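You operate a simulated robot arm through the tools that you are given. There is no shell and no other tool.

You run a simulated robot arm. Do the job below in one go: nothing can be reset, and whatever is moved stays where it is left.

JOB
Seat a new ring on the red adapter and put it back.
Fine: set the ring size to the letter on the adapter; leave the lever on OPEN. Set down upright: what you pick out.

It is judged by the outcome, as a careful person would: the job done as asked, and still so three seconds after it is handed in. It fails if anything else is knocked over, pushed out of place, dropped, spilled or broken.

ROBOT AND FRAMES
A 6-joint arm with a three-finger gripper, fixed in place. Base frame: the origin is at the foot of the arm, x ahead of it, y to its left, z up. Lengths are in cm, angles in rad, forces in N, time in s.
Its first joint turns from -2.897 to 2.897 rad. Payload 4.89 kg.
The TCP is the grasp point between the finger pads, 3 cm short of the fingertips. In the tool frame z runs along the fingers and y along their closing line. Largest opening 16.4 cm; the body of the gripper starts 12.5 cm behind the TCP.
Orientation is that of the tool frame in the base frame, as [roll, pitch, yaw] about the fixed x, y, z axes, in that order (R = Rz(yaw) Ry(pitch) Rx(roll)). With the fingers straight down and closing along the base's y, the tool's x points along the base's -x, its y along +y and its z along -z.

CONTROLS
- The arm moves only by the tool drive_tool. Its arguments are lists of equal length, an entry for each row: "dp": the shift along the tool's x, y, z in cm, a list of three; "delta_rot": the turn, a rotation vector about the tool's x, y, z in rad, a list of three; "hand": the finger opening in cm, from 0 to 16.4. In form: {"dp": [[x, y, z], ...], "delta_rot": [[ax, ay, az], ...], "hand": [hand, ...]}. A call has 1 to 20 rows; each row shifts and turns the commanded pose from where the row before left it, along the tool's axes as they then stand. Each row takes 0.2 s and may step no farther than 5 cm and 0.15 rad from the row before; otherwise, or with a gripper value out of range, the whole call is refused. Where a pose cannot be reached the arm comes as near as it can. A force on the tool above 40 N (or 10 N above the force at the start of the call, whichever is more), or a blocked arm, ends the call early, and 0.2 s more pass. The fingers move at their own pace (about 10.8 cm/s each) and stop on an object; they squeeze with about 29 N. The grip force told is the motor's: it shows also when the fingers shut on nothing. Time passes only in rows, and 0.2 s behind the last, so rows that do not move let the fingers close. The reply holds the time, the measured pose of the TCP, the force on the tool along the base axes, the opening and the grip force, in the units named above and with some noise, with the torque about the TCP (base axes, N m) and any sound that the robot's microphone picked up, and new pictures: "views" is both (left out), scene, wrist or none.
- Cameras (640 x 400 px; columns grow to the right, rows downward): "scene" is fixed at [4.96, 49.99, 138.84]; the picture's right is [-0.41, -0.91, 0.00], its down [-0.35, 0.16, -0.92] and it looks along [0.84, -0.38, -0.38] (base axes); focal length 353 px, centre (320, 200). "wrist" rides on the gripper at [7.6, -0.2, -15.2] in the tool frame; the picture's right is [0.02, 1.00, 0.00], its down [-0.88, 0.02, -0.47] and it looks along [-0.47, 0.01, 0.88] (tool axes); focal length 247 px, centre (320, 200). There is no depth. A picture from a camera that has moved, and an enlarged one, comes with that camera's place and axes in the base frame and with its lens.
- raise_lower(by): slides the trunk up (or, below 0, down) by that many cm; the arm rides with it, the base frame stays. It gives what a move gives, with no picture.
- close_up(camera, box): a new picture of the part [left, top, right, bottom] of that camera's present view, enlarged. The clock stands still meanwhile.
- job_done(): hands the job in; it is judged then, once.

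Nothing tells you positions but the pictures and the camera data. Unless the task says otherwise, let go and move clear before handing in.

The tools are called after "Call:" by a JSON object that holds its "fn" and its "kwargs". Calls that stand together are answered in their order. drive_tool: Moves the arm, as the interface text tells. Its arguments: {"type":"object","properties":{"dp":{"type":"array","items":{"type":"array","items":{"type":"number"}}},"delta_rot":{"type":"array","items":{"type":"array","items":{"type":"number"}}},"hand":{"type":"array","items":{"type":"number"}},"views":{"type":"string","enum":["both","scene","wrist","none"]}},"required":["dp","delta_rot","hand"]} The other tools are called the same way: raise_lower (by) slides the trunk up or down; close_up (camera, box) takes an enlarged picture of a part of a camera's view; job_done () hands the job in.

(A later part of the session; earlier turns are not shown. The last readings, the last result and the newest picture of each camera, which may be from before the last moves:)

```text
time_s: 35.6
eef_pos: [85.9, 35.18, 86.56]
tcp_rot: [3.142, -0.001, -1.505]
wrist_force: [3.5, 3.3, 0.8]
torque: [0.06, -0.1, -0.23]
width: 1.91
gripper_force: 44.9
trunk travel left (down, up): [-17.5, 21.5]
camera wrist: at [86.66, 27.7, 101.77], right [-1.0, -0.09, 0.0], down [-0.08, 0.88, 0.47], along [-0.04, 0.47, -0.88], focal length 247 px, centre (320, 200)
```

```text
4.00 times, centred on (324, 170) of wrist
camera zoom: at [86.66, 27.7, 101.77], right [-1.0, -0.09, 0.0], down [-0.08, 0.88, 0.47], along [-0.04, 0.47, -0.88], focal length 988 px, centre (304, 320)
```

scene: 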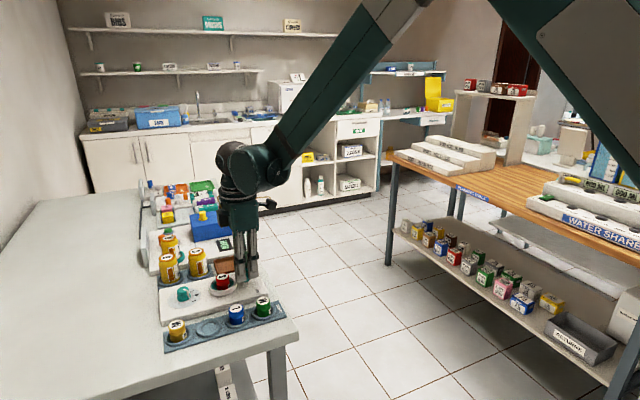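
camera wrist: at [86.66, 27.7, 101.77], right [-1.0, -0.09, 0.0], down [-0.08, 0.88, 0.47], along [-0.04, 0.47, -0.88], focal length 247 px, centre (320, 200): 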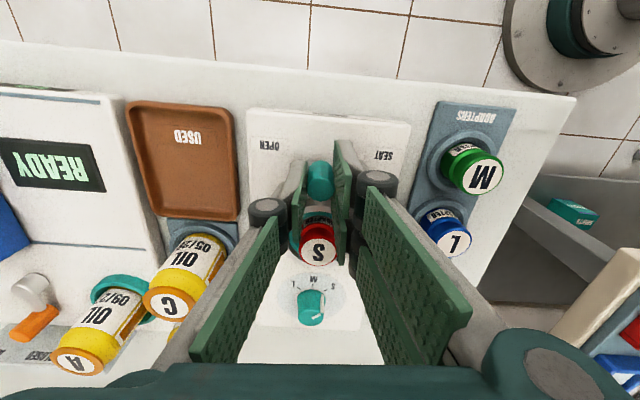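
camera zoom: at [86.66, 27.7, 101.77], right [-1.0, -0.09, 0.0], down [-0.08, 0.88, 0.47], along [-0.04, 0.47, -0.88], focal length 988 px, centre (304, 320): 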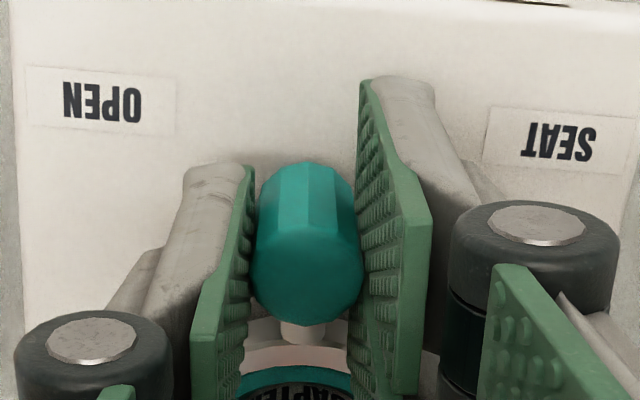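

The lever follows smoothly. Continuing to SEAT.

Call:
{"fn": "drive_tool", "kwargs": {"dp": [[-0.06, 0.857, 0], [-0.06, 0.857, 0], [-0.06, 0.857, 0], [-0.06, 0.857, 0], [-0.031, 0.613, 0], [0, 0, 0]], "delta_rot": [[0, 0, 0.14], [0, 0, 0.14], [0, 0, 0.14], [0, 0, 0.14], [0, 0, 0.1], [0, 0, 0]], "hand": [1.5, 1.5, 1.5, 1.5, 1.5, 1.5]}}

Call:
{"fn": "close_up", "kwargs": {"camera": "scene", "box": [192, 245, 272, 305]}}

Call:
{"fn": "close_up", "kwargs": {"camera": "wrist", "box": [260, 120, 388, 220]}}

```text
time_s: 37.0
eef_pos: [82.03, 36.26, 86.63]
tcp_rot: [-3.142, -0.001, -2.164]
wrist_force: [-7.6, -5.7, -31.5]
torque: [-0.11, 0.21, 0.05]
width: 1.93
gripper_force: 44.4
trunk travel left (down, up): [-17.5, 21.5]
camera wrist: at [78.01, 29.93, 101.8], right [-0.84, 0.54, 0.0], down [0.48, 0.74, 0.47], along [0.26, 0.4, -0.88], focal length 247 px, centre (320, 200)
```

scene: 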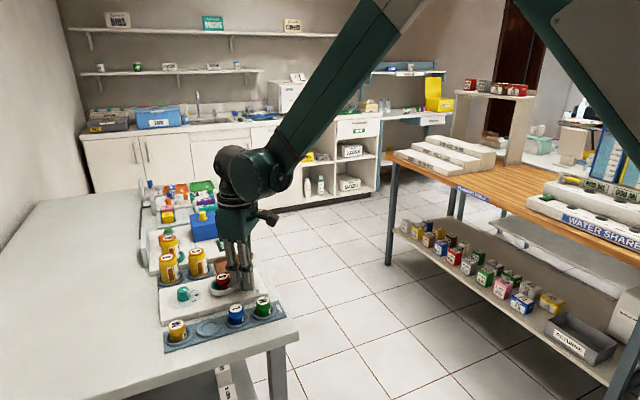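
wrist: 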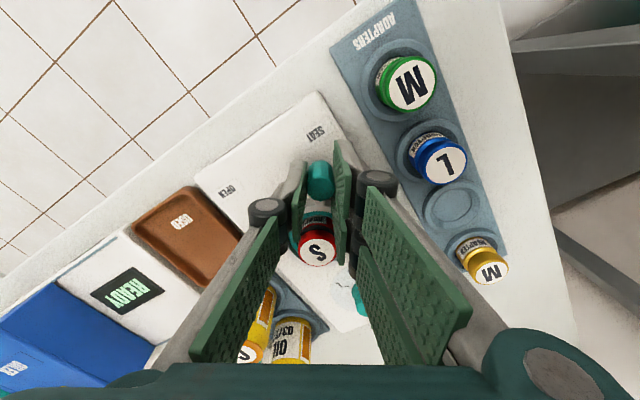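

```text
6.67 times, centred on (232, 275) of scene
camera zoom: at [4.96, 49.99, 138.84], right [-0.41, -0.91, 0.0], down [-0.35, 0.16, -0.92], along [0.84, -0.38, -0.38], focal length 2353 px, centre (907, -300)
```

zoom: 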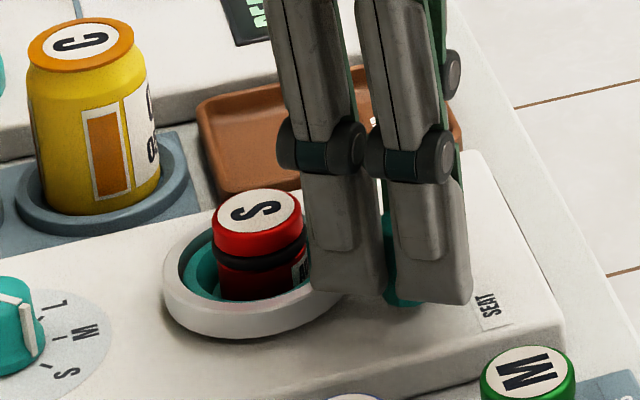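

```text
4.00 times, centred on (324, 170) of wrist
camera zoom: at [78.01, 29.93, 101.8], right [-0.84, 0.54, 0.0], down [0.48, 0.74, 0.47], along [0.26, 0.4, -0.88], focal length 988 px, centre (304, 320)
```

zoom: 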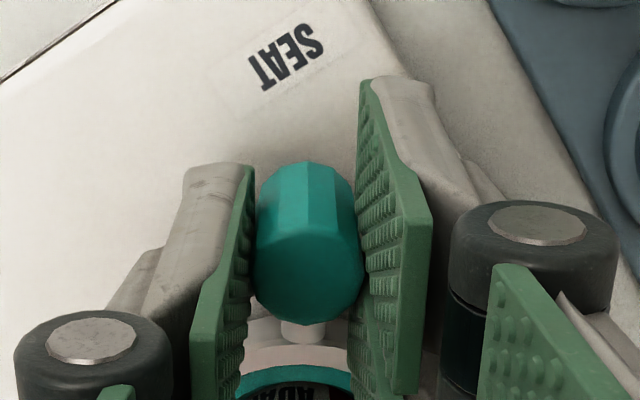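

A black ring has appeared in the adapter's groove — it is seated. There is some stress in the grip, so I'll relax and re-close on the handle before swinging back to OPEN.

Call:
{"fn": "drive_tool", "kwargs": {"dp": [[0, 0, 0], [0, 0, 0], [0, 0, 0], [0, 0, 0], [0, 0, 0]], "delta_rot": [[0, 0, 0], [0, 0, 0], [0, 0, 0], [0, 0, 0], [0, 0, 0]], "hand": [2.8, 2.8, 1.5, 1.5, 1.5]}}

Call:
{"fn": "close_up", "kwargs": {"camera": "scene", "box": [192, 245, 272, 305]}}

```text
time_s: 38.2
eef_pos: [82.06, 36.21, 86.79]
tcp_rot: [-3.141, 0.001, -2.162]
wrist_force: [2.7, 3.7, 6.6]
torque: [0.06, -0.05, 0.02]
width: 1.91
gripper_force: 45.5
trunk travel left (down, up): [-17.5, 21.5]
camera wrist: at [77.97, 29.93, 101.93], right [-0.84, 0.54, 0.0], down [0.48, 0.74, 0.47], along [0.26, 0.4, -0.88], focal length 247 px, centre (320, 200)
```

scene: 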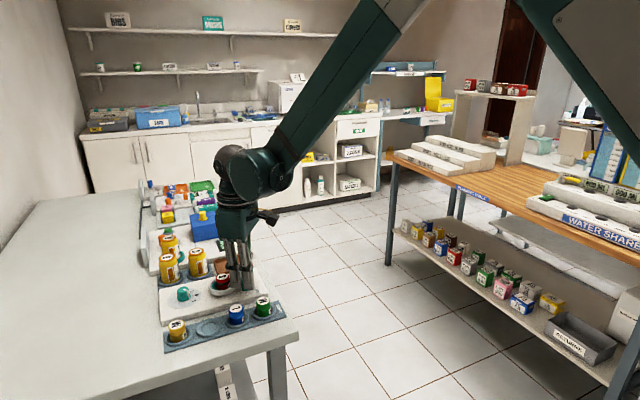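
wrist: 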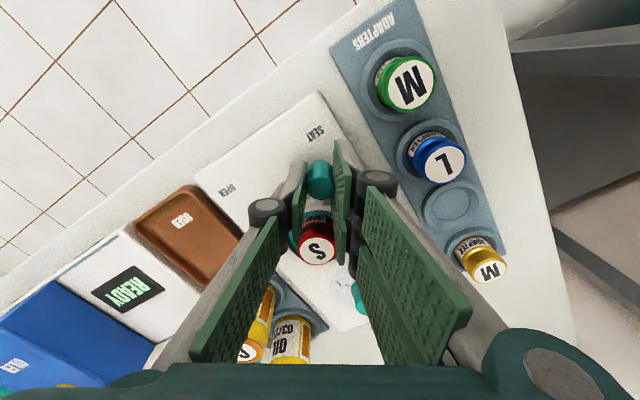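

```text
6.67 times, centred on (232, 275) of scene
camera zoom: at [4.96, 49.99, 138.84], right [-0.41, -0.91, 0.0], down [-0.35, 0.16, -0.92], along [0.84, -0.38, -0.38], focal length 2353 px, centre (907, -300)
```

zoom: 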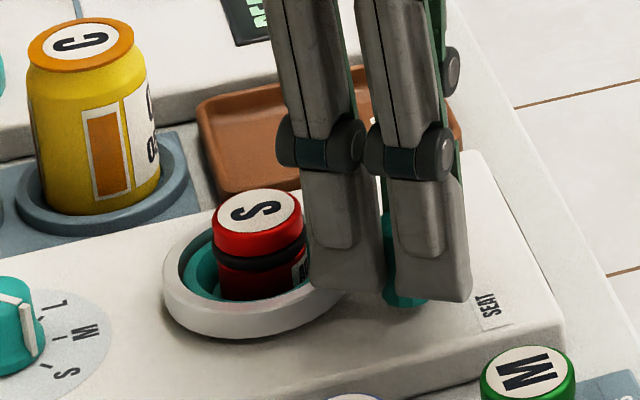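

Force relaxed. Swinging the lever back toward OPEN.

Call:
{"fn": "drive_tool", "kwargs": {"dp": [[-0.06, -0.857, 0], [-0.06, -0.857, 0], [-0.06, -0.857, 0], [-0.06, -0.857, 0], [0, 0, 0]], "delta_rot": [[0, 0, -0.14], [0, 0, -0.14], [0, 0, -0.14], [0, 0, -0.14], [0, 0, 0]], "hand": [1.5, 1.5, 1.5, 1.5, 1.5], "views": "wrist"}}

Call:
{"fn": "drive_tool", "kwargs": {"dp": [[-0.06, -0.857, 0], [-0.06, -0.857, 0], [-0.06, -0.857, 0], [-0.06, -0.857, 0], [-0.031, -0.613, 0], [0, 0, 0]], "delta_rot": [[0, 0, -0.14], [0, 0, -0.14], [0, 0, -0.14], [0, 0, -0.14], [0, 0, -0.1], [0, 0, 0]], "hand": [1.5, 1.5, 1.5, 1.5, 1.5, 1.5]}}

Call:
{"fn": "close_up", "kwargs": {"camera": "scene", "box": [192, 245, 272, 305]}}

Call:
{"fn": "close_up", "kwargs": {"camera": "wrist", "box": [260, 120, 388, 220]}}

```text
time_s: 39.4
eef_pos: [85.5, 35.31, 86.79]
tcp_rot: [-3.141, 0.0, -1.601]
wrist_force: [-1.7, -9.3, -3.5]
torque: [-0.44, 0.06, 0.11]
width: 1.92
gripper_force: 45.0
trunk travel left (down, up): [-17.5, 21.5]
camera wrist: at [85.36, 27.68, 101.94], right [-1.0, 0.01, 0.0], down [0.01, 0.88, 0.47], along [0.0, 0.47, -0.88], focal length 247 px, centre (320, 200)
```

wrist: 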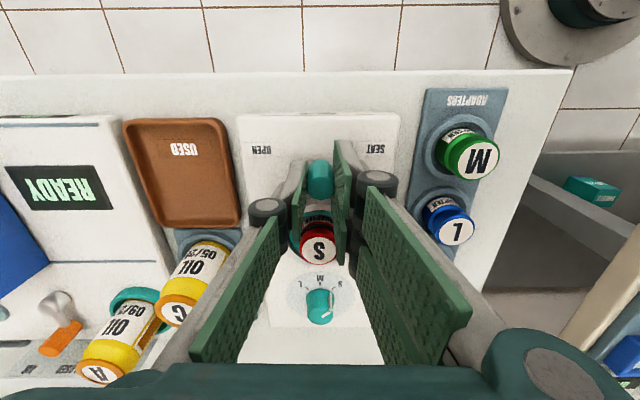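

```text
time_s: 40.8
eef_pos: [89.19, 36.46, 86.63]
tcp_rot: [3.141, -0.001, -0.942]
wrist_force: [9.2, -10.3, 15.0]
torque: [-0.26, -0.25, -0.07]
width: 1.91
gripper_force: 44.7
trunk travel left (down, up): [-17.5, 21.5]
camera wrist: at [93.74, 30.38, 101.93], right [-0.8, -0.61, 0.0], down [-0.53, 0.7, 0.47], along [-0.29, 0.38, -0.88], focal length 247 px, centre (320, 200)
```

scene: 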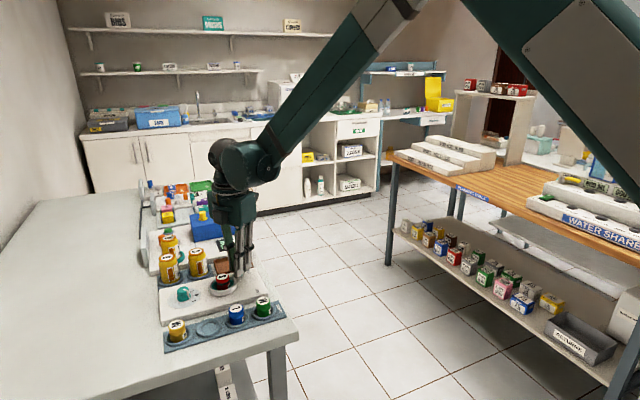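
wrist: 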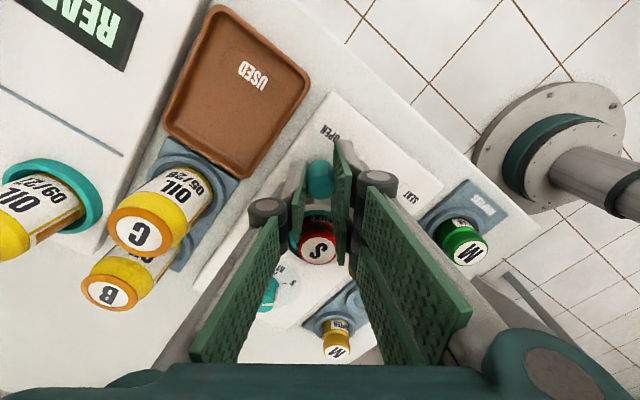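

```text
6.67 times, centred on (232, 275) of scene
camera zoom: at [4.96, 49.99, 138.84], right [-0.41, -0.91, 0.0], down [-0.35, 0.16, -0.92], along [0.84, -0.38, -0.38], focal length 2353 px, centre (907, -300)
```

zoom: 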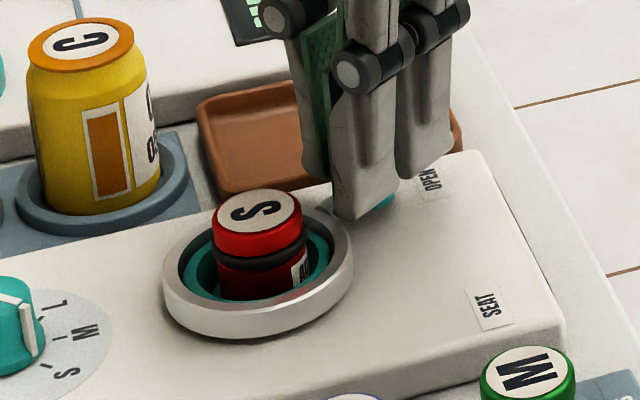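

```text
4.00 times, centred on (324, 170) of wrist
camera zoom: at [93.74, 30.38, 101.93], right [-0.8, -0.61, 0.0], down [-0.53, 0.7, 0.47], along [-0.29, 0.38, -0.88], focal length 988 px, centre (304, 320)
```

zoom: 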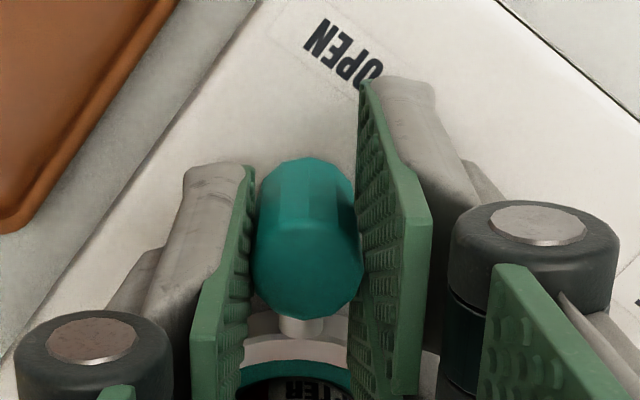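

Lever is back at its OPEN position and the ring stays on the adapter. Releasing the handle gently and rising to verify.

Call:
{"fn": "drive_tool", "kwargs": {"dp": [[0, 0, 0], [0, 0, 0], [0, 0, 0], [0, 0, -1.5], [0, 0, -3], [0, 0, -3.3], [0, 0, 0]], "delta_rot": [[0, 0, 0], [0, 0, 0], [0, 0, 0], [0, 0, 0], [0, 0, 0], [0, 0, 0], [0, 0, 0]], "hand": [3, 4.5, 4.5, 4.5, 5, 6, 6]}}

Call:
{"fn": "close_up", "kwargs": {"camera": "wrist", "box": [240, 90, 400, 210]}}

Call:
{"fn": "close_up", "kwargs": {"camera": "scene", "box": [192, 245, 272, 305]}}

```text
time_s: 42.4
eef_pos: [89.22, 36.46, 94.6]
tcp_rot: [3.141, -0.001, -0.942]
wrist_force: [-0.9, 0.4, -0.4]
torque: [0.02, -0.01, -0.02]
width: 5.98
gripper_force: 0.1
trunk travel left (down, up): [-17.5, 21.5]
camera wrist: at [93.89, 30.41, 109.79], right [-0.8, -0.6, 0.0], down [-0.53, 0.7, 0.47], along [-0.29, 0.38, -0.88], focal length 247 px, centre (320, 200)
```

scene: 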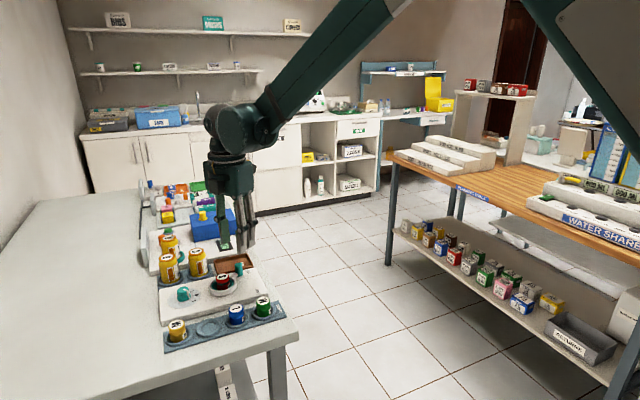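
wrist: 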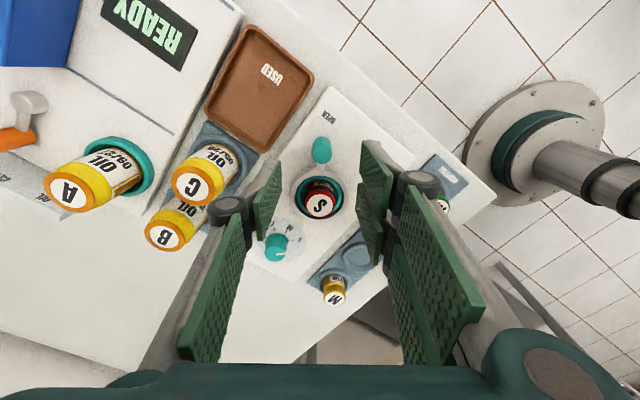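

```text
3.33 times, centred on (320, 150) of wrist
camera zoom: at [93.89, 30.41, 109.79], right [-0.8, -0.6, 0.0], down [-0.53, 0.7, 0.47], along [-0.29, 0.38, -0.88], focal length 823 px, centre (320, 367)
```

zoom: 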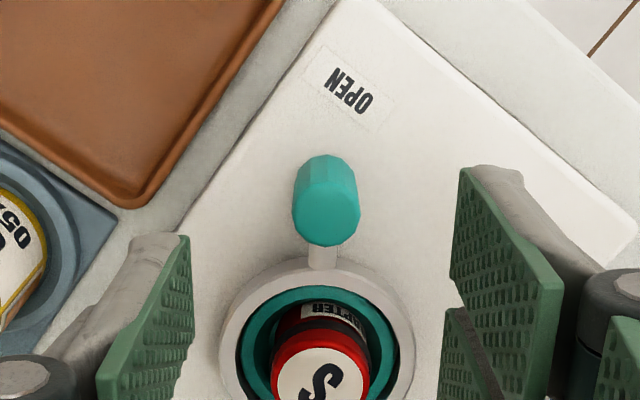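

```text
6.67 times, centred on (232, 275) of scene
camera zoom: at [4.96, 49.99, 138.84], right [-0.41, -0.91, 0.0], down [-0.35, 0.16, -0.92], along [0.84, -0.38, -0.38], focal length 2353 px, centre (907, -300)
```

zoom: 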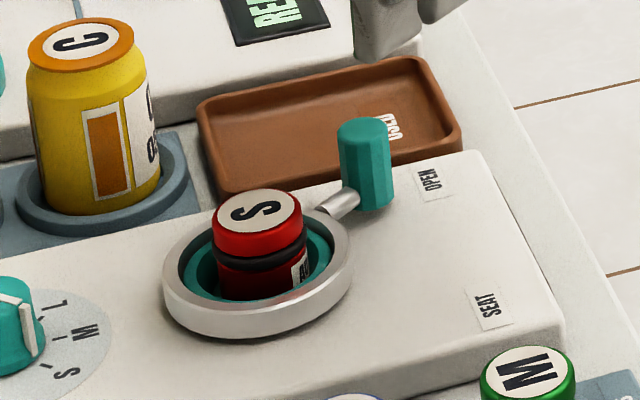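

Lever is on OPEN, dial on S, and the black ring sits in the red adapter's groove. I'll rotate back and return above the adapter to pick it up.

Call:
{"fn": "drive_tool", "kwargs": {"dp": [[0, 0, 0], [0, 0, 0], [0, 0, 0], [0, 0, 0], [0, 0, 0], [-2.375, 1.775, 0], [-2.375, 1.775, 0], [0, 0, 0]], "delta_rot": [[0, 0, 0.1256], [0, 0, 0.1256], [0, 0, 0.1256], [0, 0, 0.1256], [0, 0, 0.1256], [0, 0, 0], [0, 0, 0], [0, 0, 0]], "hand": [6, 6, 6, 6, 6, 6, 5, 5]}}

Call:
{"fn": "close_up", "kwargs": {"camera": "wrist", "box": [260, 90, 388, 190]}}

Call:
{"fn": "close_up", "kwargs": {"camera": "scene", "box": [204, 268, 244, 298]}}

```text
time_s: 44.2
eef_pos: [85.62, 41.14, 94.56]
tcp_rot: [3.141, 0.001, -1.57]
wrist_force: [-1.2, -0.2, 0.2]
torque: [-0.01, 0.04, 0.0]
width: 5.0
gripper_force: 0.2
trunk travel left (down, up): [-17.5, 21.5]
camera wrist: at [85.8, 33.61, 109.69], right [-1.0, -0.02, 0.0], down [-0.02, 0.88, 0.47], along [-0.01, 0.47, -0.88], focal length 247 px, centre (320, 200)
```

scene: 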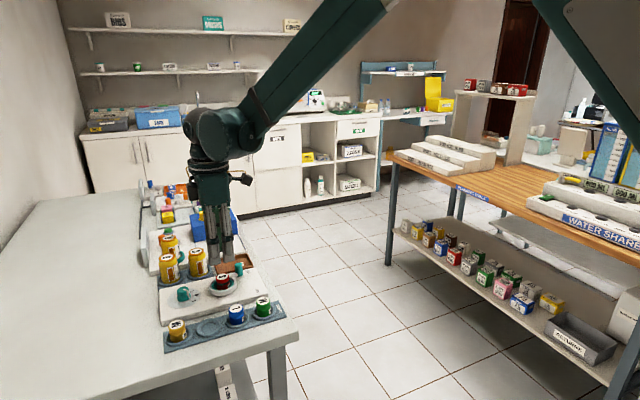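
wrist: 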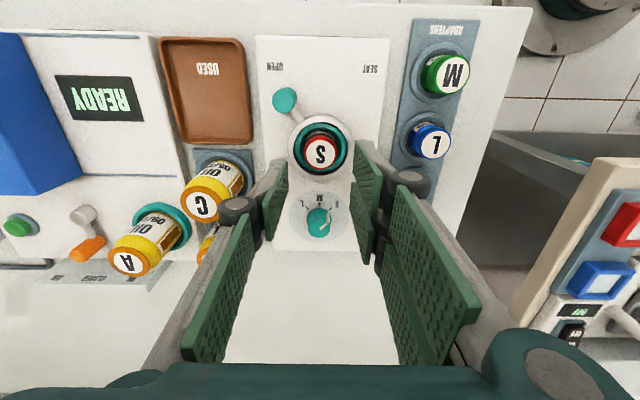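

```text
4.00 times, centred on (324, 140) of wrist
camera zoom: at [85.8, 33.61, 109.69], right [-1.0, -0.02, 0.0], down [-0.02, 0.88, 0.47], along [-0.01, 0.47, -0.88], focal length 988 px, centre (304, 440)
```

zoom: 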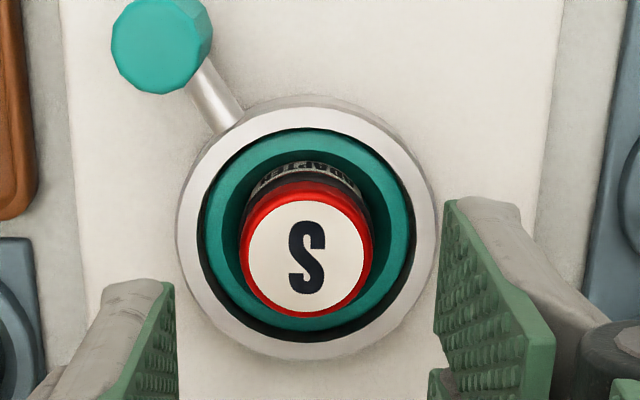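

```text
13.33 times, centred on (224, 283) of scene
camera zoom: at [4.96, 49.99, 138.84], right [-0.41, -0.91, 0.0], down [-0.35, 0.16, -0.92], along [0.84, -0.38, -0.38], focal length 4706 px, centre (1600, -907)
```

zoom: 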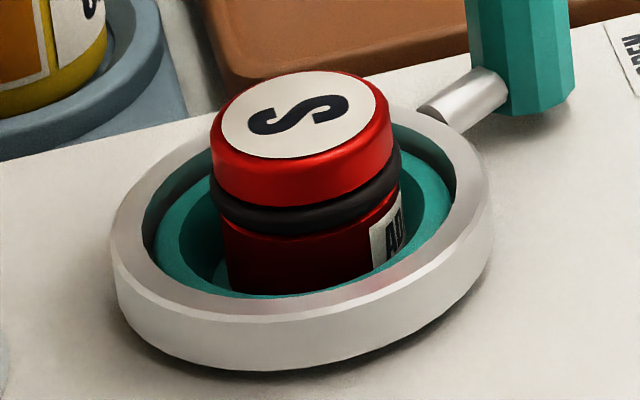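

The ring bulges slightly beyond the cap, so I'll grip only the cap (about 0.85 cm deep) to avoid disturbing it. Descending over the adapter.

Call:
{"fn": "drive_tool", "kwargs": {"dp": [[0, 0, 2.5], [0, 0, 2.5], [0, 0, 1.5], [0, 0, 0.3], [0, 0, 0]], "delta_rot": [[0, 0, 0], [0, 0, 0], [0, 0, 0], [0, 0, 0], [0, 0, 0]], "hand": [4.4, 4.4, 4.4, 4.4, 4.4]}}

Call:
{"fn": "close_up", "kwargs": {"camera": "scene", "box": [204, 258, 252, 294]}}

Call:
{"fn": "close_up", "kwargs": {"camera": "wrist", "box": [260, 120, 388, 220]}}

```text
time_s: 45.4
eef_pos: [85.61, 41.08, 87.67]
tcp_rot: [3.141, -0.001, -1.57]
wrist_force: [0.5, -0.4, 0.6]
torque: [0.02, 0.01, -0.02]
width: 4.41
gripper_force: 0.0
trunk travel left (down, up): [-17.5, 21.5]
camera wrist: at [85.73, 33.56, 102.85], right [-1.0, -0.02, 0.0], down [-0.02, 0.88, 0.47], along [-0.01, 0.47, -0.88], focal length 247 px, centre (320, 200)
```

scene: 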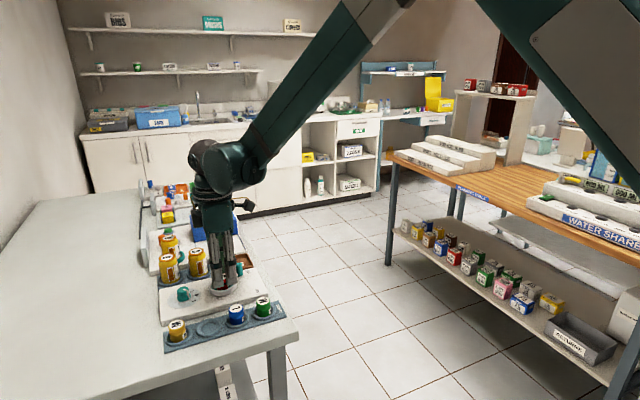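
wrist: 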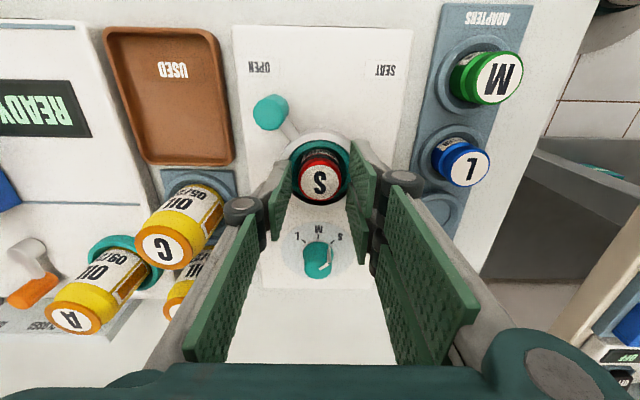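

```text
11.11 times, centred on (228, 276) of scene
camera zoom: at [4.96, 49.99, 138.84], right [-0.41, -0.91, 0.0], down [-0.35, 0.16, -0.92], along [0.84, -0.38, -0.38], focal length 3922 px, centre (1342, -644)
```

zoom: 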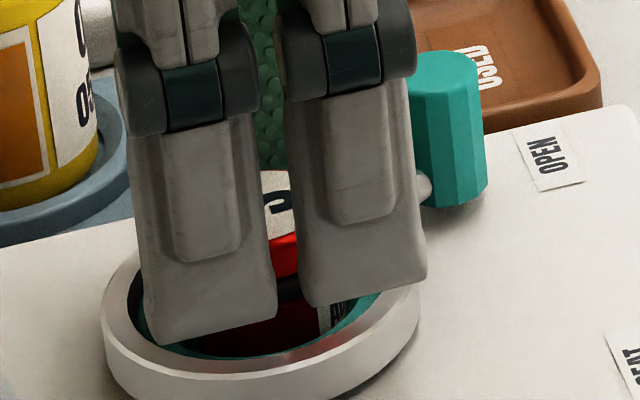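

```text
4.00 times, centred on (324, 170) of wrist
camera zoom: at [85.73, 33.56, 102.85], right [-1.0, -0.02, 0.0], down [-0.02, 0.88, 0.47], along [-0.01, 0.47, -0.88], focal length 988 px, centre (304, 320)
```

zoom: 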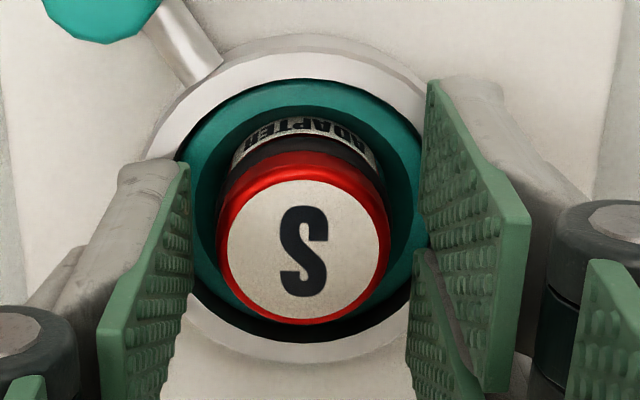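

Tips are about 0.8–1.0 cm below the cap's top, just above the ring's bulge. Closing on the cap.

Call:
{"fn": "drive_tool", "kwargs": {"dp": [[0, 0, 0], [0, 0, 0], [0, 0, 0], [0, 0, 0]], "delta_rot": [[0, 0, 0], [0, 0, 0], [0, 0, 0], [0, 0, 0]], "hand": [3.4, 2.5, 2.5, 2.5], "views": "wrist"}}

Call:
{"fn": "close_up", "kwargs": {"camera": "wrist", "box": [260, 120, 388, 220]}}

Call:
{"fn": "close_up", "kwargs": {"camera": "scene", "box": [204, 258, 252, 294]}}

```text
time_s: 46.4
eef_pos: [85.47, 41.08, 87.72]
tcp_rot: [-3.141, 0.001, -1.569]
wrist_force: [-0.5, -0.8, -0.2]
torque: [0.0, -0.04, -0.02]
width: 3.24
gripper_force: 29.0
trunk travel left (down, up): [-17.5, 21.5]
camera wrist: at [85.72, 33.56, 102.87], right [-1.0, -0.02, 0.0], down [-0.02, 0.88, 0.47], along [-0.01, 0.47, -0.88], focal length 247 px, centre (320, 200)
```

wrist: 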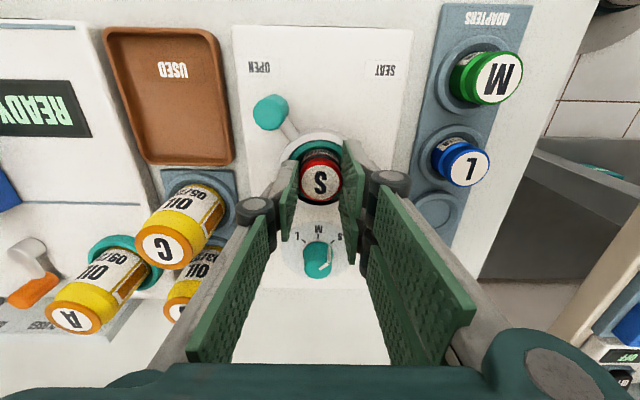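

```text
4.00 times, centred on (324, 170) of wrist
camera zoom: at [85.72, 33.56, 102.87], right [-1.0, -0.02, 0.0], down [-0.02, 0.88, 0.47], along [-0.01, 0.47, -0.88], focal length 988 px, centre (304, 320)
```

zoom: 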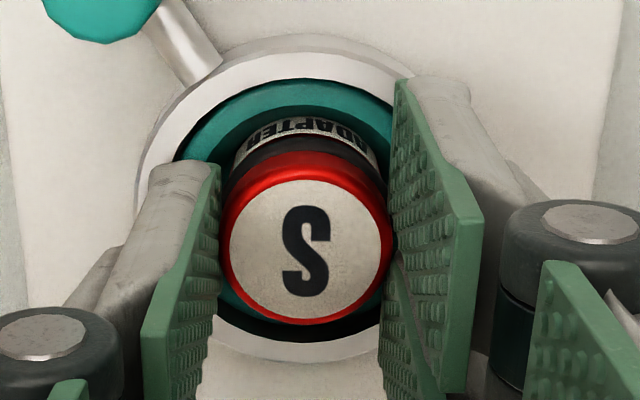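

```text
11.11 times, centred on (228, 276) of scene
camera zoom: at [4.96, 49.99, 138.84], right [-0.41, -0.91, 0.0], down [-0.35, 0.16, -0.92], along [0.84, -0.38, -0.38], focal length 3922 px, centre (1342, -644)
```

zoom: 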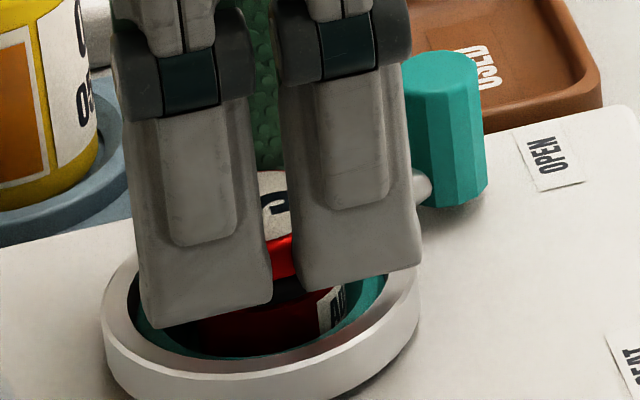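

Gripped at 3.24 cm, which is the cap. Lifting slowly out of the nest.

Call:
{"fn": "drive_tool", "kwargs": {"dp": [[0, 0, -0.3], [0, 0, -0.7], [0, 0, -1], [0, 0, -1.5], [0, 0, -2], [0, 0, -2], [0, 0, 0]], "delta_rot": [[0, 0, 0], [0, 0, 0], [0, 0, 0], [0, 0, 0], [0, 0, 0], [0, 0, 0], [0, 0, 0]], "hand": [2.5, 2.5, 2.5, 2.5, 2.5, 2.5, 2.5]}}

Call:
{"fn": "close_up", "kwargs": {"camera": "scene", "box": [196, 235, 260, 299]}}

Call:
{"fn": "close_up", "kwargs": {"camera": "wrist", "box": [260, 120, 388, 220]}}

```text
time_s: 48.0
eef_pos: [85.49, 41.12, 95.24]
tcp_rot: [3.141, 0.001, -1.571]
wrist_force: [-0.1, 0.1, -0.1]
torque: [0.01, -0.02, 0.02]
width: 3.22
gripper_force: 29.0
trunk travel left (down, up): [-17.5, 21.5]
camera wrist: at [85.68, 33.48, 110.42], right [-1.0, -0.02, 0.0], down [-0.02, 0.88, 0.47], along [-0.01, 0.47, -0.88], focal length 247 px, centre (320, 200)
```

scene: 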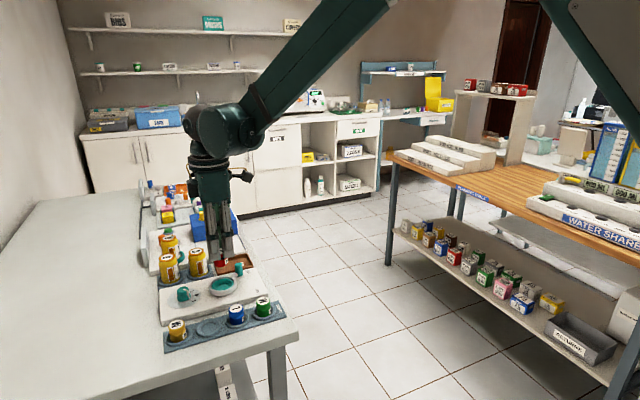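
wrist: 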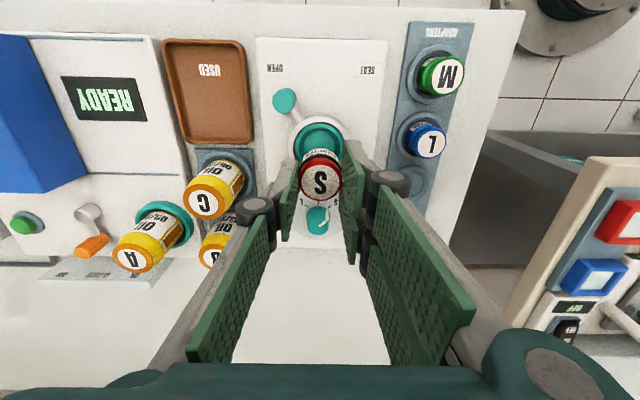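

```text
6.25 times, centred on (228, 267) of scene
camera zoom: at [4.96, 49.99, 138.84], right [-0.41, -0.91, 0.0], down [-0.35, 0.16, -0.92], along [0.84, -0.38, -0.38], focal length 2206 px, centre (895, -219)
```

zoom: 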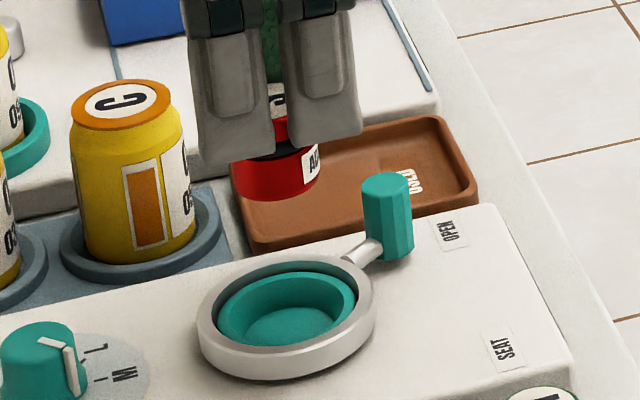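

```text
4.00 times, centred on (324, 170) of wrist
camera zoom: at [85.68, 33.48, 110.42], right [-1.0, -0.02, 0.0], down [-0.02, 0.88, 0.47], along [-0.01, 0.47, -0.88], focal length 988 px, centre (304, 320)
```

zoom: 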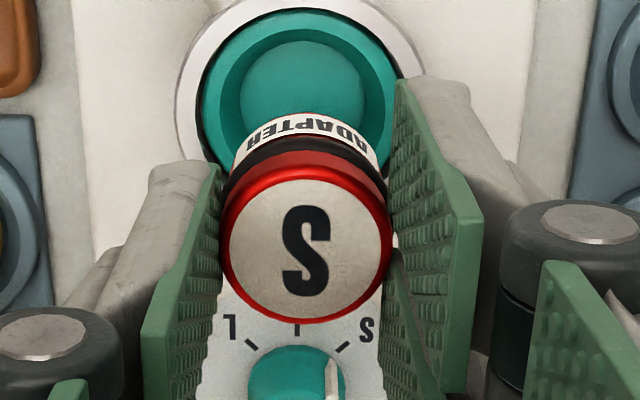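

Adapter is out, upright, with the ring on. Moving back above its rack socket.

Call:
{"fn": "drive_tool", "kwargs": {"dp": [[-1.4225, 3.0175, 0], [-1.4225, 3.0175, 0], [-1.4225, 3.0175, 0], [-1.4225, 3.0175, 0], [0, 0, 0], [0, 0, 0]], "delta_rot": [[0, 0, 0], [0, 0, 0], [0, 0, 0], [0, 0, 0], [0, 0, 0], [0, 0, 0]], "hand": [2.5, 2.5, 2.5, 2.5, 2.5, 2.5]}}

Call:
{"fn": "close_up", "kwargs": {"camera": "wrist", "box": [260, 100, 388, 200]}}

Call:
{"fn": "close_up", "kwargs": {"camera": "scene", "box": [160, 265, 256, 345]}}

```text
time_s: 49.4
eef_pos: [73.4, 46.96, 95.3]
tcp_rot: [-3.141, 0.0, -1.57]
wrist_force: [-0.9, -0.4, -0.4]
torque: [0.0, -0.06, 0.03]
width: 3.19
gripper_force: 29.0
trunk travel left (down, up): [-17.5, 21.5]
camera wrist: at [73.56, 39.33, 110.44], right [-1.0, -0.02, 0.0], down [-0.02, 0.88, 0.47], along [-0.01, 0.47, -0.88], focal length 247 px, centre (320, 200)
```

scene: 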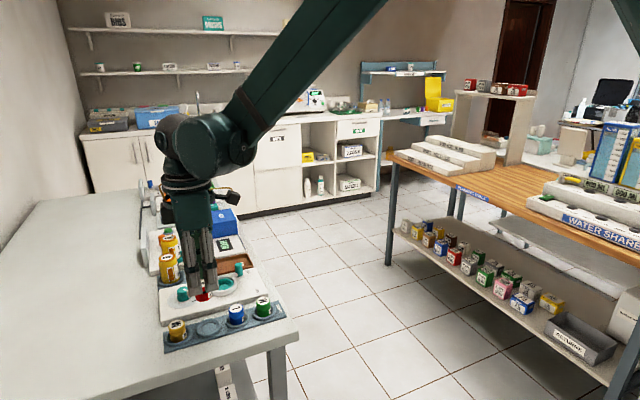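
wrist: 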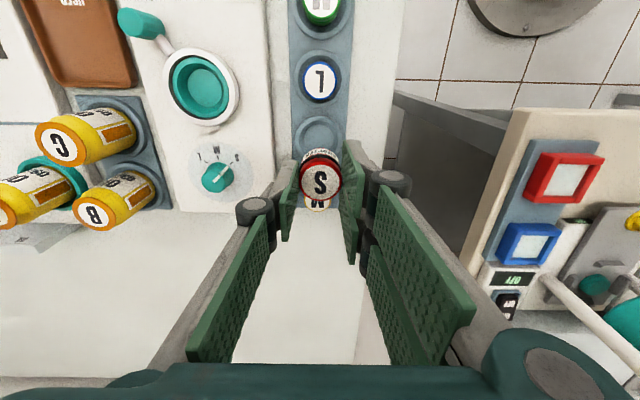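

```text
4.00 times, centred on (324, 150) of wrist
camera zoom: at [73.56, 39.33, 110.44], right [-1.0, -0.02, 0.0], down [-0.02, 0.88, 0.47], along [-0.01, 0.47, -0.88], focal length 988 px, centre (304, 400)
```

zoom: 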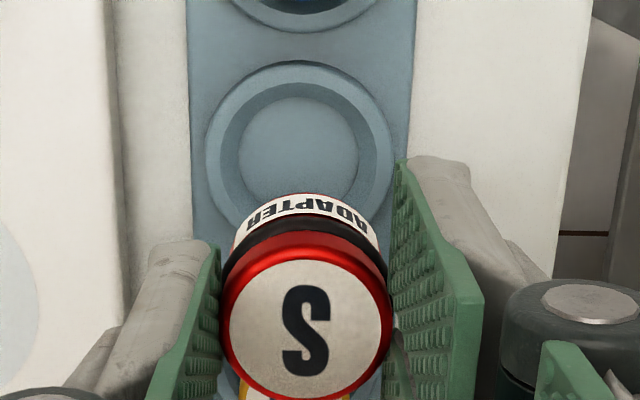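

```text
5.00 times, centred on (208, 305) of scene
camera zoom: at [4.96, 49.99, 138.84], right [-0.41, -0.91, 0.0], down [-0.35, 0.16, -0.92], along [0.84, -0.38, -0.38], focal length 1765 px, centre (880, -325)
```

zoom: 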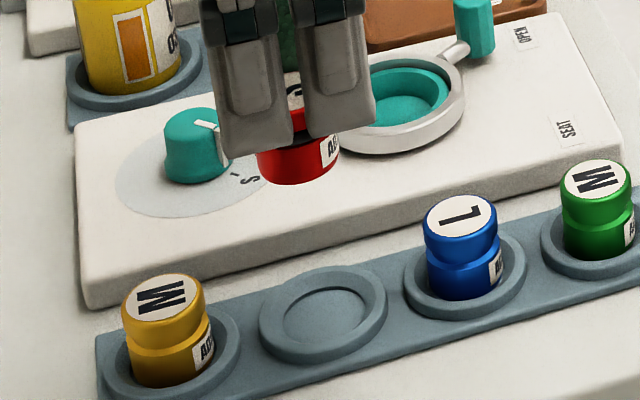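

Alignment with the empty socket matches the reference view from the original lift. Lowering to just above the socket, then checking again.

Call:
{"fn": "drive_tool", "kwargs": {"dp": [[0, 0, 2], [0, 0, 2], [0, 0, 1.7], [0, 0, 1.2], [0, 0, 0], [0, 0, 0]], "delta_rot": [[0, 0, 0], [0, 0, 0], [0, 0, 0], [0, 0, 0], [0, 0, 0], [0, 0, 0]], "hand": [2.5, 2.5, 2.5, 2.5, 2.5, 2.5]}}

Call:
{"fn": "close_up", "kwargs": {"camera": "wrist", "box": [260, 110, 388, 210]}}

Call:
{"fn": "close_up", "kwargs": {"camera": "scene", "box": [176, 285, 240, 345]}}

```text
time_s: 50.8
eef_pos: [73.5, 46.99, 88.26]
tcp_rot: [-3.141, -0.001, -1.57]
wrist_force: [0.0, 0.4, 0.6]
torque: [-0.03, -0.04, -0.02]
width: 3.24
gripper_force: 29.0
trunk travel left (down, up): [-17.5, 21.5]
camera wrist: at [73.63, 39.3, 103.48], right [-1.0, -0.02, 0.0], down [-0.02, 0.88, 0.47], along [-0.01, 0.47, -0.88], focal length 247 px, centre (320, 200)
```

scene: 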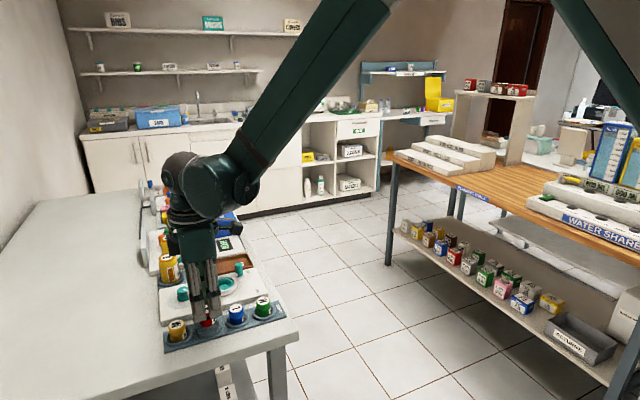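
wrist: 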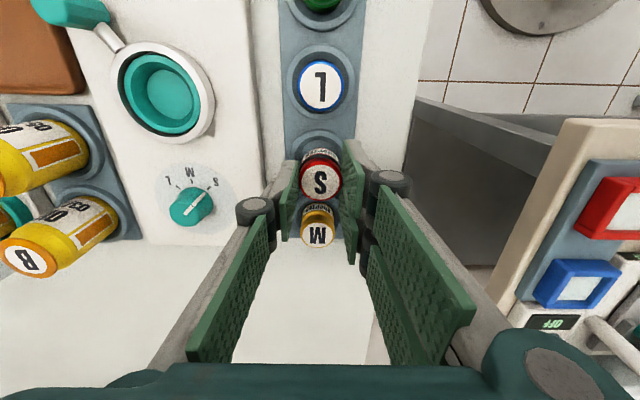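

```text
4.00 times, centred on (324, 160) of wrist
camera zoom: at [73.63, 39.3, 103.48], right [-1.0, -0.02, 0.0], down [-0.02, 0.88, 0.47], along [-0.01, 0.47, -0.88], focal length 988 px, centre (304, 360)
```

zoom: 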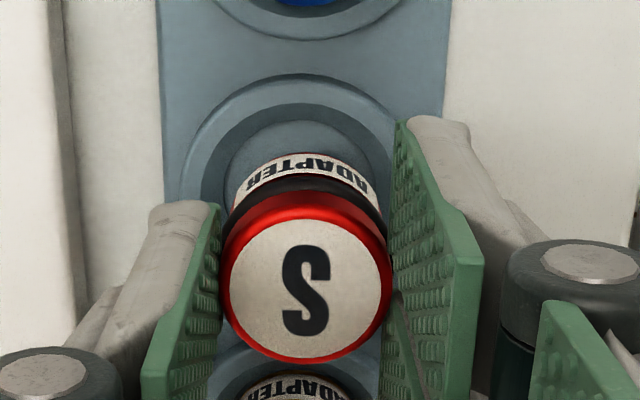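

```text
6.67 times, centred on (208, 315) of scene
camera zoom: at [4.96, 49.99, 138.84], right [-0.41, -0.91, 0.0], down [-0.35, 0.16, -0.92], along [0.84, -0.38, -0.38], focal length 2353 px, centre (1067, -567)
```

zoom: 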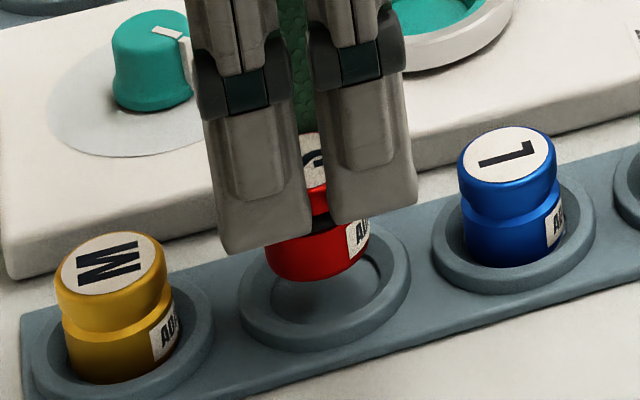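

Both views show the adapter directly over its socket. Lowering slowly to contact.

Call:
{"fn": "drive_tool", "kwargs": {"dp": [[0, 0, 0.4], [0, 0, 0.4], [0, 0, 0.4], [0, 0, 0.3], [0, 0, 0]], "delta_rot": [[0, 0, 0], [0, 0, 0], [0, 0, 0], [0, 0, 0], [0, 0, 0]], "hand": [2.5, 2.5, 2.5, 2.5, 2.5]}}

Call:
{"fn": "close_up", "kwargs": {"camera": "scene", "box": [176, 285, 240, 345]}}

Call:
{"fn": "close_up", "kwargs": {"camera": "wrist", "box": [260, 110, 388, 210]}}

```text
time_s: 52.0
eef_pos: [73.46, 46.94, 86.79]
tcp_rot: [3.141, 0.0, -1.571]
wrist_force: [-0.2, -0.4, -0.4]
torque: [0.0, 0.05, -0.01]
width: 3.23
gripper_force: 29.2
trunk travel left (down, up): [-17.5, 21.5]
camera wrist: at [73.75, 39.33, 101.98], right [-1.0, -0.02, 0.0], down [-0.02, 0.88, 0.47], along [-0.01, 0.47, -0.88], focal length 247 px, centre (320, 200)
```

scene: 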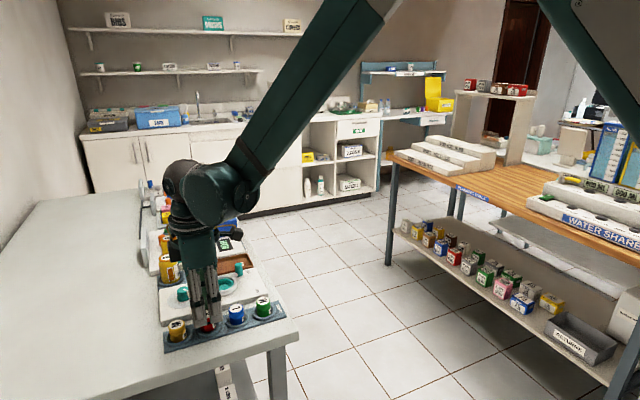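
wrist: 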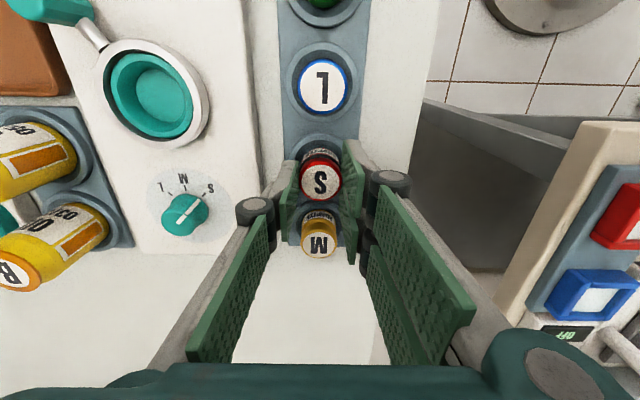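

```text
6.67 times, centred on (208, 315) of scene
camera zoom: at [4.96, 49.99, 138.84], right [-0.41, -0.91, 0.0], down [-0.35, 0.16, -0.92], along [0.84, -0.38, -0.38], focal length 2353 px, centre (1067, -567)
```

zoom: 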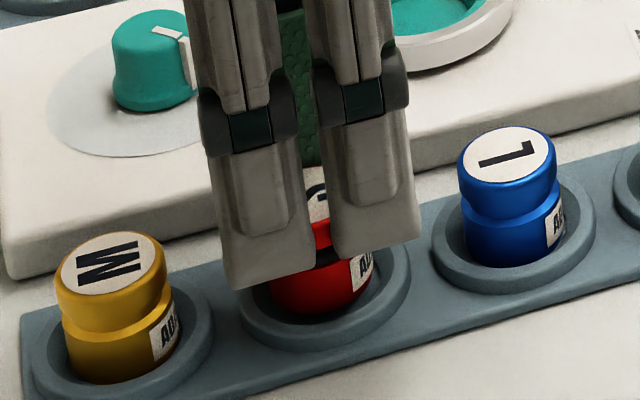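

```text
4.00 times, centred on (324, 160) of wrist
camera zoom: at [73.75, 39.33, 101.98], right [-1.0, -0.02, 0.0], down [-0.02, 0.88, 0.47], along [-0.01, 0.47, -0.88], focal length 988 px, centre (304, 360)
```

zoom: 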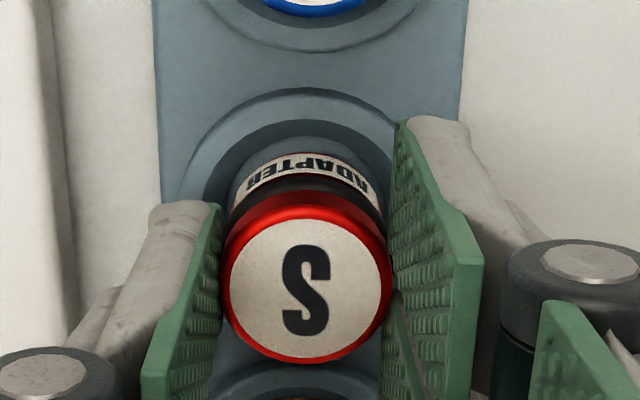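

It is entering the socket cleanly with no side force. Continuing in millimetre steps until it rests.

Call:
{"fn": "drive_tool", "kwargs": {"dp": [[0, 0, 0.15], [0, 0, 0.1], [0, 0, 0]], "delta_rot": [[0, 0, 0], [0, 0, 0], [0, 0, 0]], "hand": [2.5, 2.5, 2.5], "views": "none"}}

Call:
{"fn": "drive_tool", "kwargs": {"dp": [[0, 0, 0.1], [0, 0, 0]], "delta_rot": [[0, 0, 0], [0, 0, 0]], "hand": [2.5, 2.5], "views": "none"}}

```text
time_s: 52.8
eef_pos: [73.56, 46.97, 86.44]
tcp_rot: [-3.141, 0.0, -1.57]
wrist_force: [0.1, 0.9, -1.3]
torque: [0.01, 0.01, -0.02]
width: 3.24
gripper_force: 29.5
trunk travel left (down, up): [-17.5, 21.5]
```

```text
time_s: 53.4
eef_pos: [73.52, 47.05, 86.26]
tcp_rot: [-3.141, 0.0, -1.57]
wrist_force: [-0.4, 0.2, -0.7]
torque: [0.03, -0.02, -0.02]
width: 3.2
gripper_force: 28.7
trunk travel left (down, up): [-17.5, 21.5]
```

Call:
{"fn": "drive_tool", "kwargs": {"dp": [[0, 0, 0.1], [0, 0, 0]], "delta_rot": [[0, 0, 0], [0, 0, 0]], "hand": [2.5, 2.5], "views": "wrist"}}

Call:
{"fn": "close_up", "kwargs": {"camera": "scene", "box": [176, 285, 240, 345]}}

Call:
{"fn": "close_up", "kwargs": {"camera": "wrist", "box": [260, 110, 388, 210]}}

```text
time_s: 54.0
eef_pos: [73.5, 46.85, 86.35]
tcp_rot: [3.141, -0.001, -1.57]
wrist_force: [-0.5, 0.4, -1.1]
torque: [-0.03, -0.03, 0.03]
width: 3.23
gripper_force: 29.1
trunk travel left (down, up): [-17.5, 21.5]
camera wrist: at [73.69, 39.33, 101.5], right [-1.0, -0.02, 0.0], down [-0.02, 0.88, 0.47], along [-0.01, 0.47, -0.88], focal length 247 px, centre (320, 200)
```

wrist: 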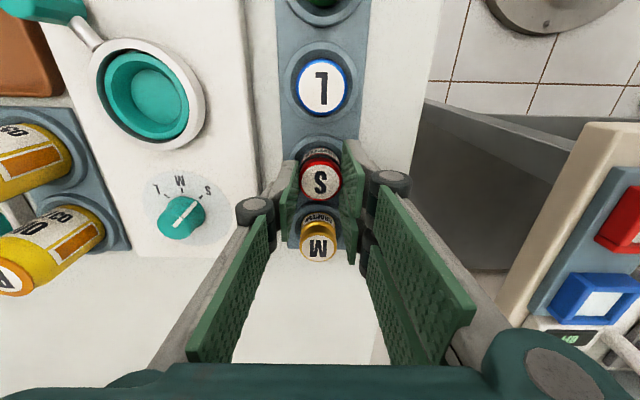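

```text
6.67 times, centred on (208, 315) of scene
camera zoom: at [4.96, 49.99, 138.84], right [-0.41, -0.91, 0.0], down [-0.35, 0.16, -0.92], along [0.84, -0.38, -0.38], focal length 2353 px, centre (1067, -567)
```

zoom: 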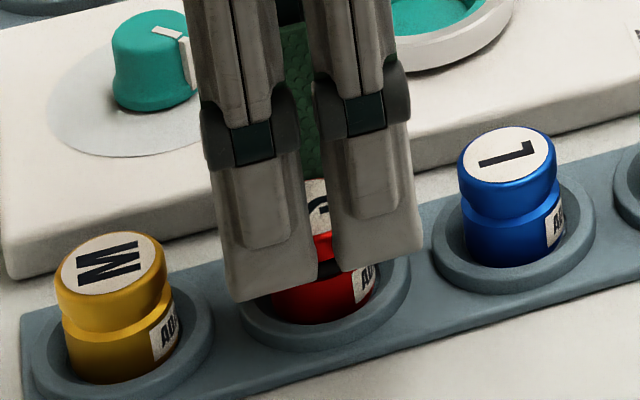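

```text
4.00 times, centred on (324, 160) of wrist
camera zoom: at [73.69, 39.33, 101.5], right [-1.0, -0.02, 0.0], down [-0.02, 0.88, 0.47], along [-0.01, 0.47, -0.88], focal length 988 px, centre (304, 360)
```

zoom: 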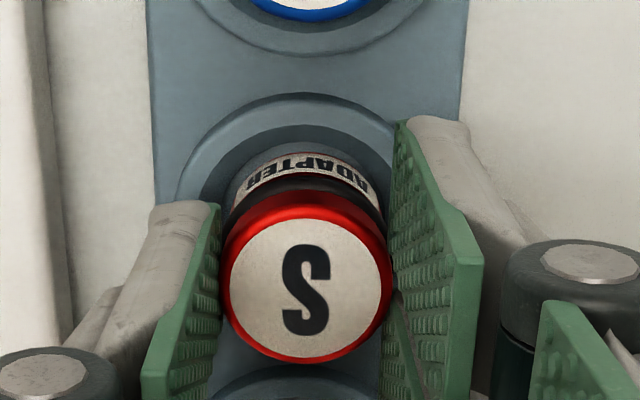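

Call:
{"fn": "drive_tool", "kwargs": {"dp": [[0, 0, 0.1], [0, 0, 0]], "delta_rot": [[0, 0, 0], [0, 0, 0]], "hand": [2.5, 2.5], "views": "none"}}

Call:
{"fn": "drive_tool", "kwargs": {"dp": [[0, 0, 0.1], [0, 0, 0]], "delta_rot": [[0, 0, 0], [0, 0, 0]], "hand": [2.5, 2.5], "views": "none"}}

```text
time_s: 54.6
eef_pos: [73.5, 46.88, 86.39]
tcp_rot: [3.141, -0.001, -1.571]
wrist_force: [1.6, 1.0, 5.0]
torque: [0.02, -0.16, 0.05]
width: 3.21
gripper_force: 28.9
trunk travel left (down, up): [-17.5, 21.5]
```

```text
time_s: 55.2
eef_pos: [73.46, 46.79, 86.31]
tcp_rot: [-3.141, -0.002, -1.571]
wrist_force: [3.7, 2.8, 21.1]
torque: [0.15, -0.17, -0.05]
width: 3.22
gripper_force: 29.1
trunk travel left (down, up): [-17.5, 21.5]
```

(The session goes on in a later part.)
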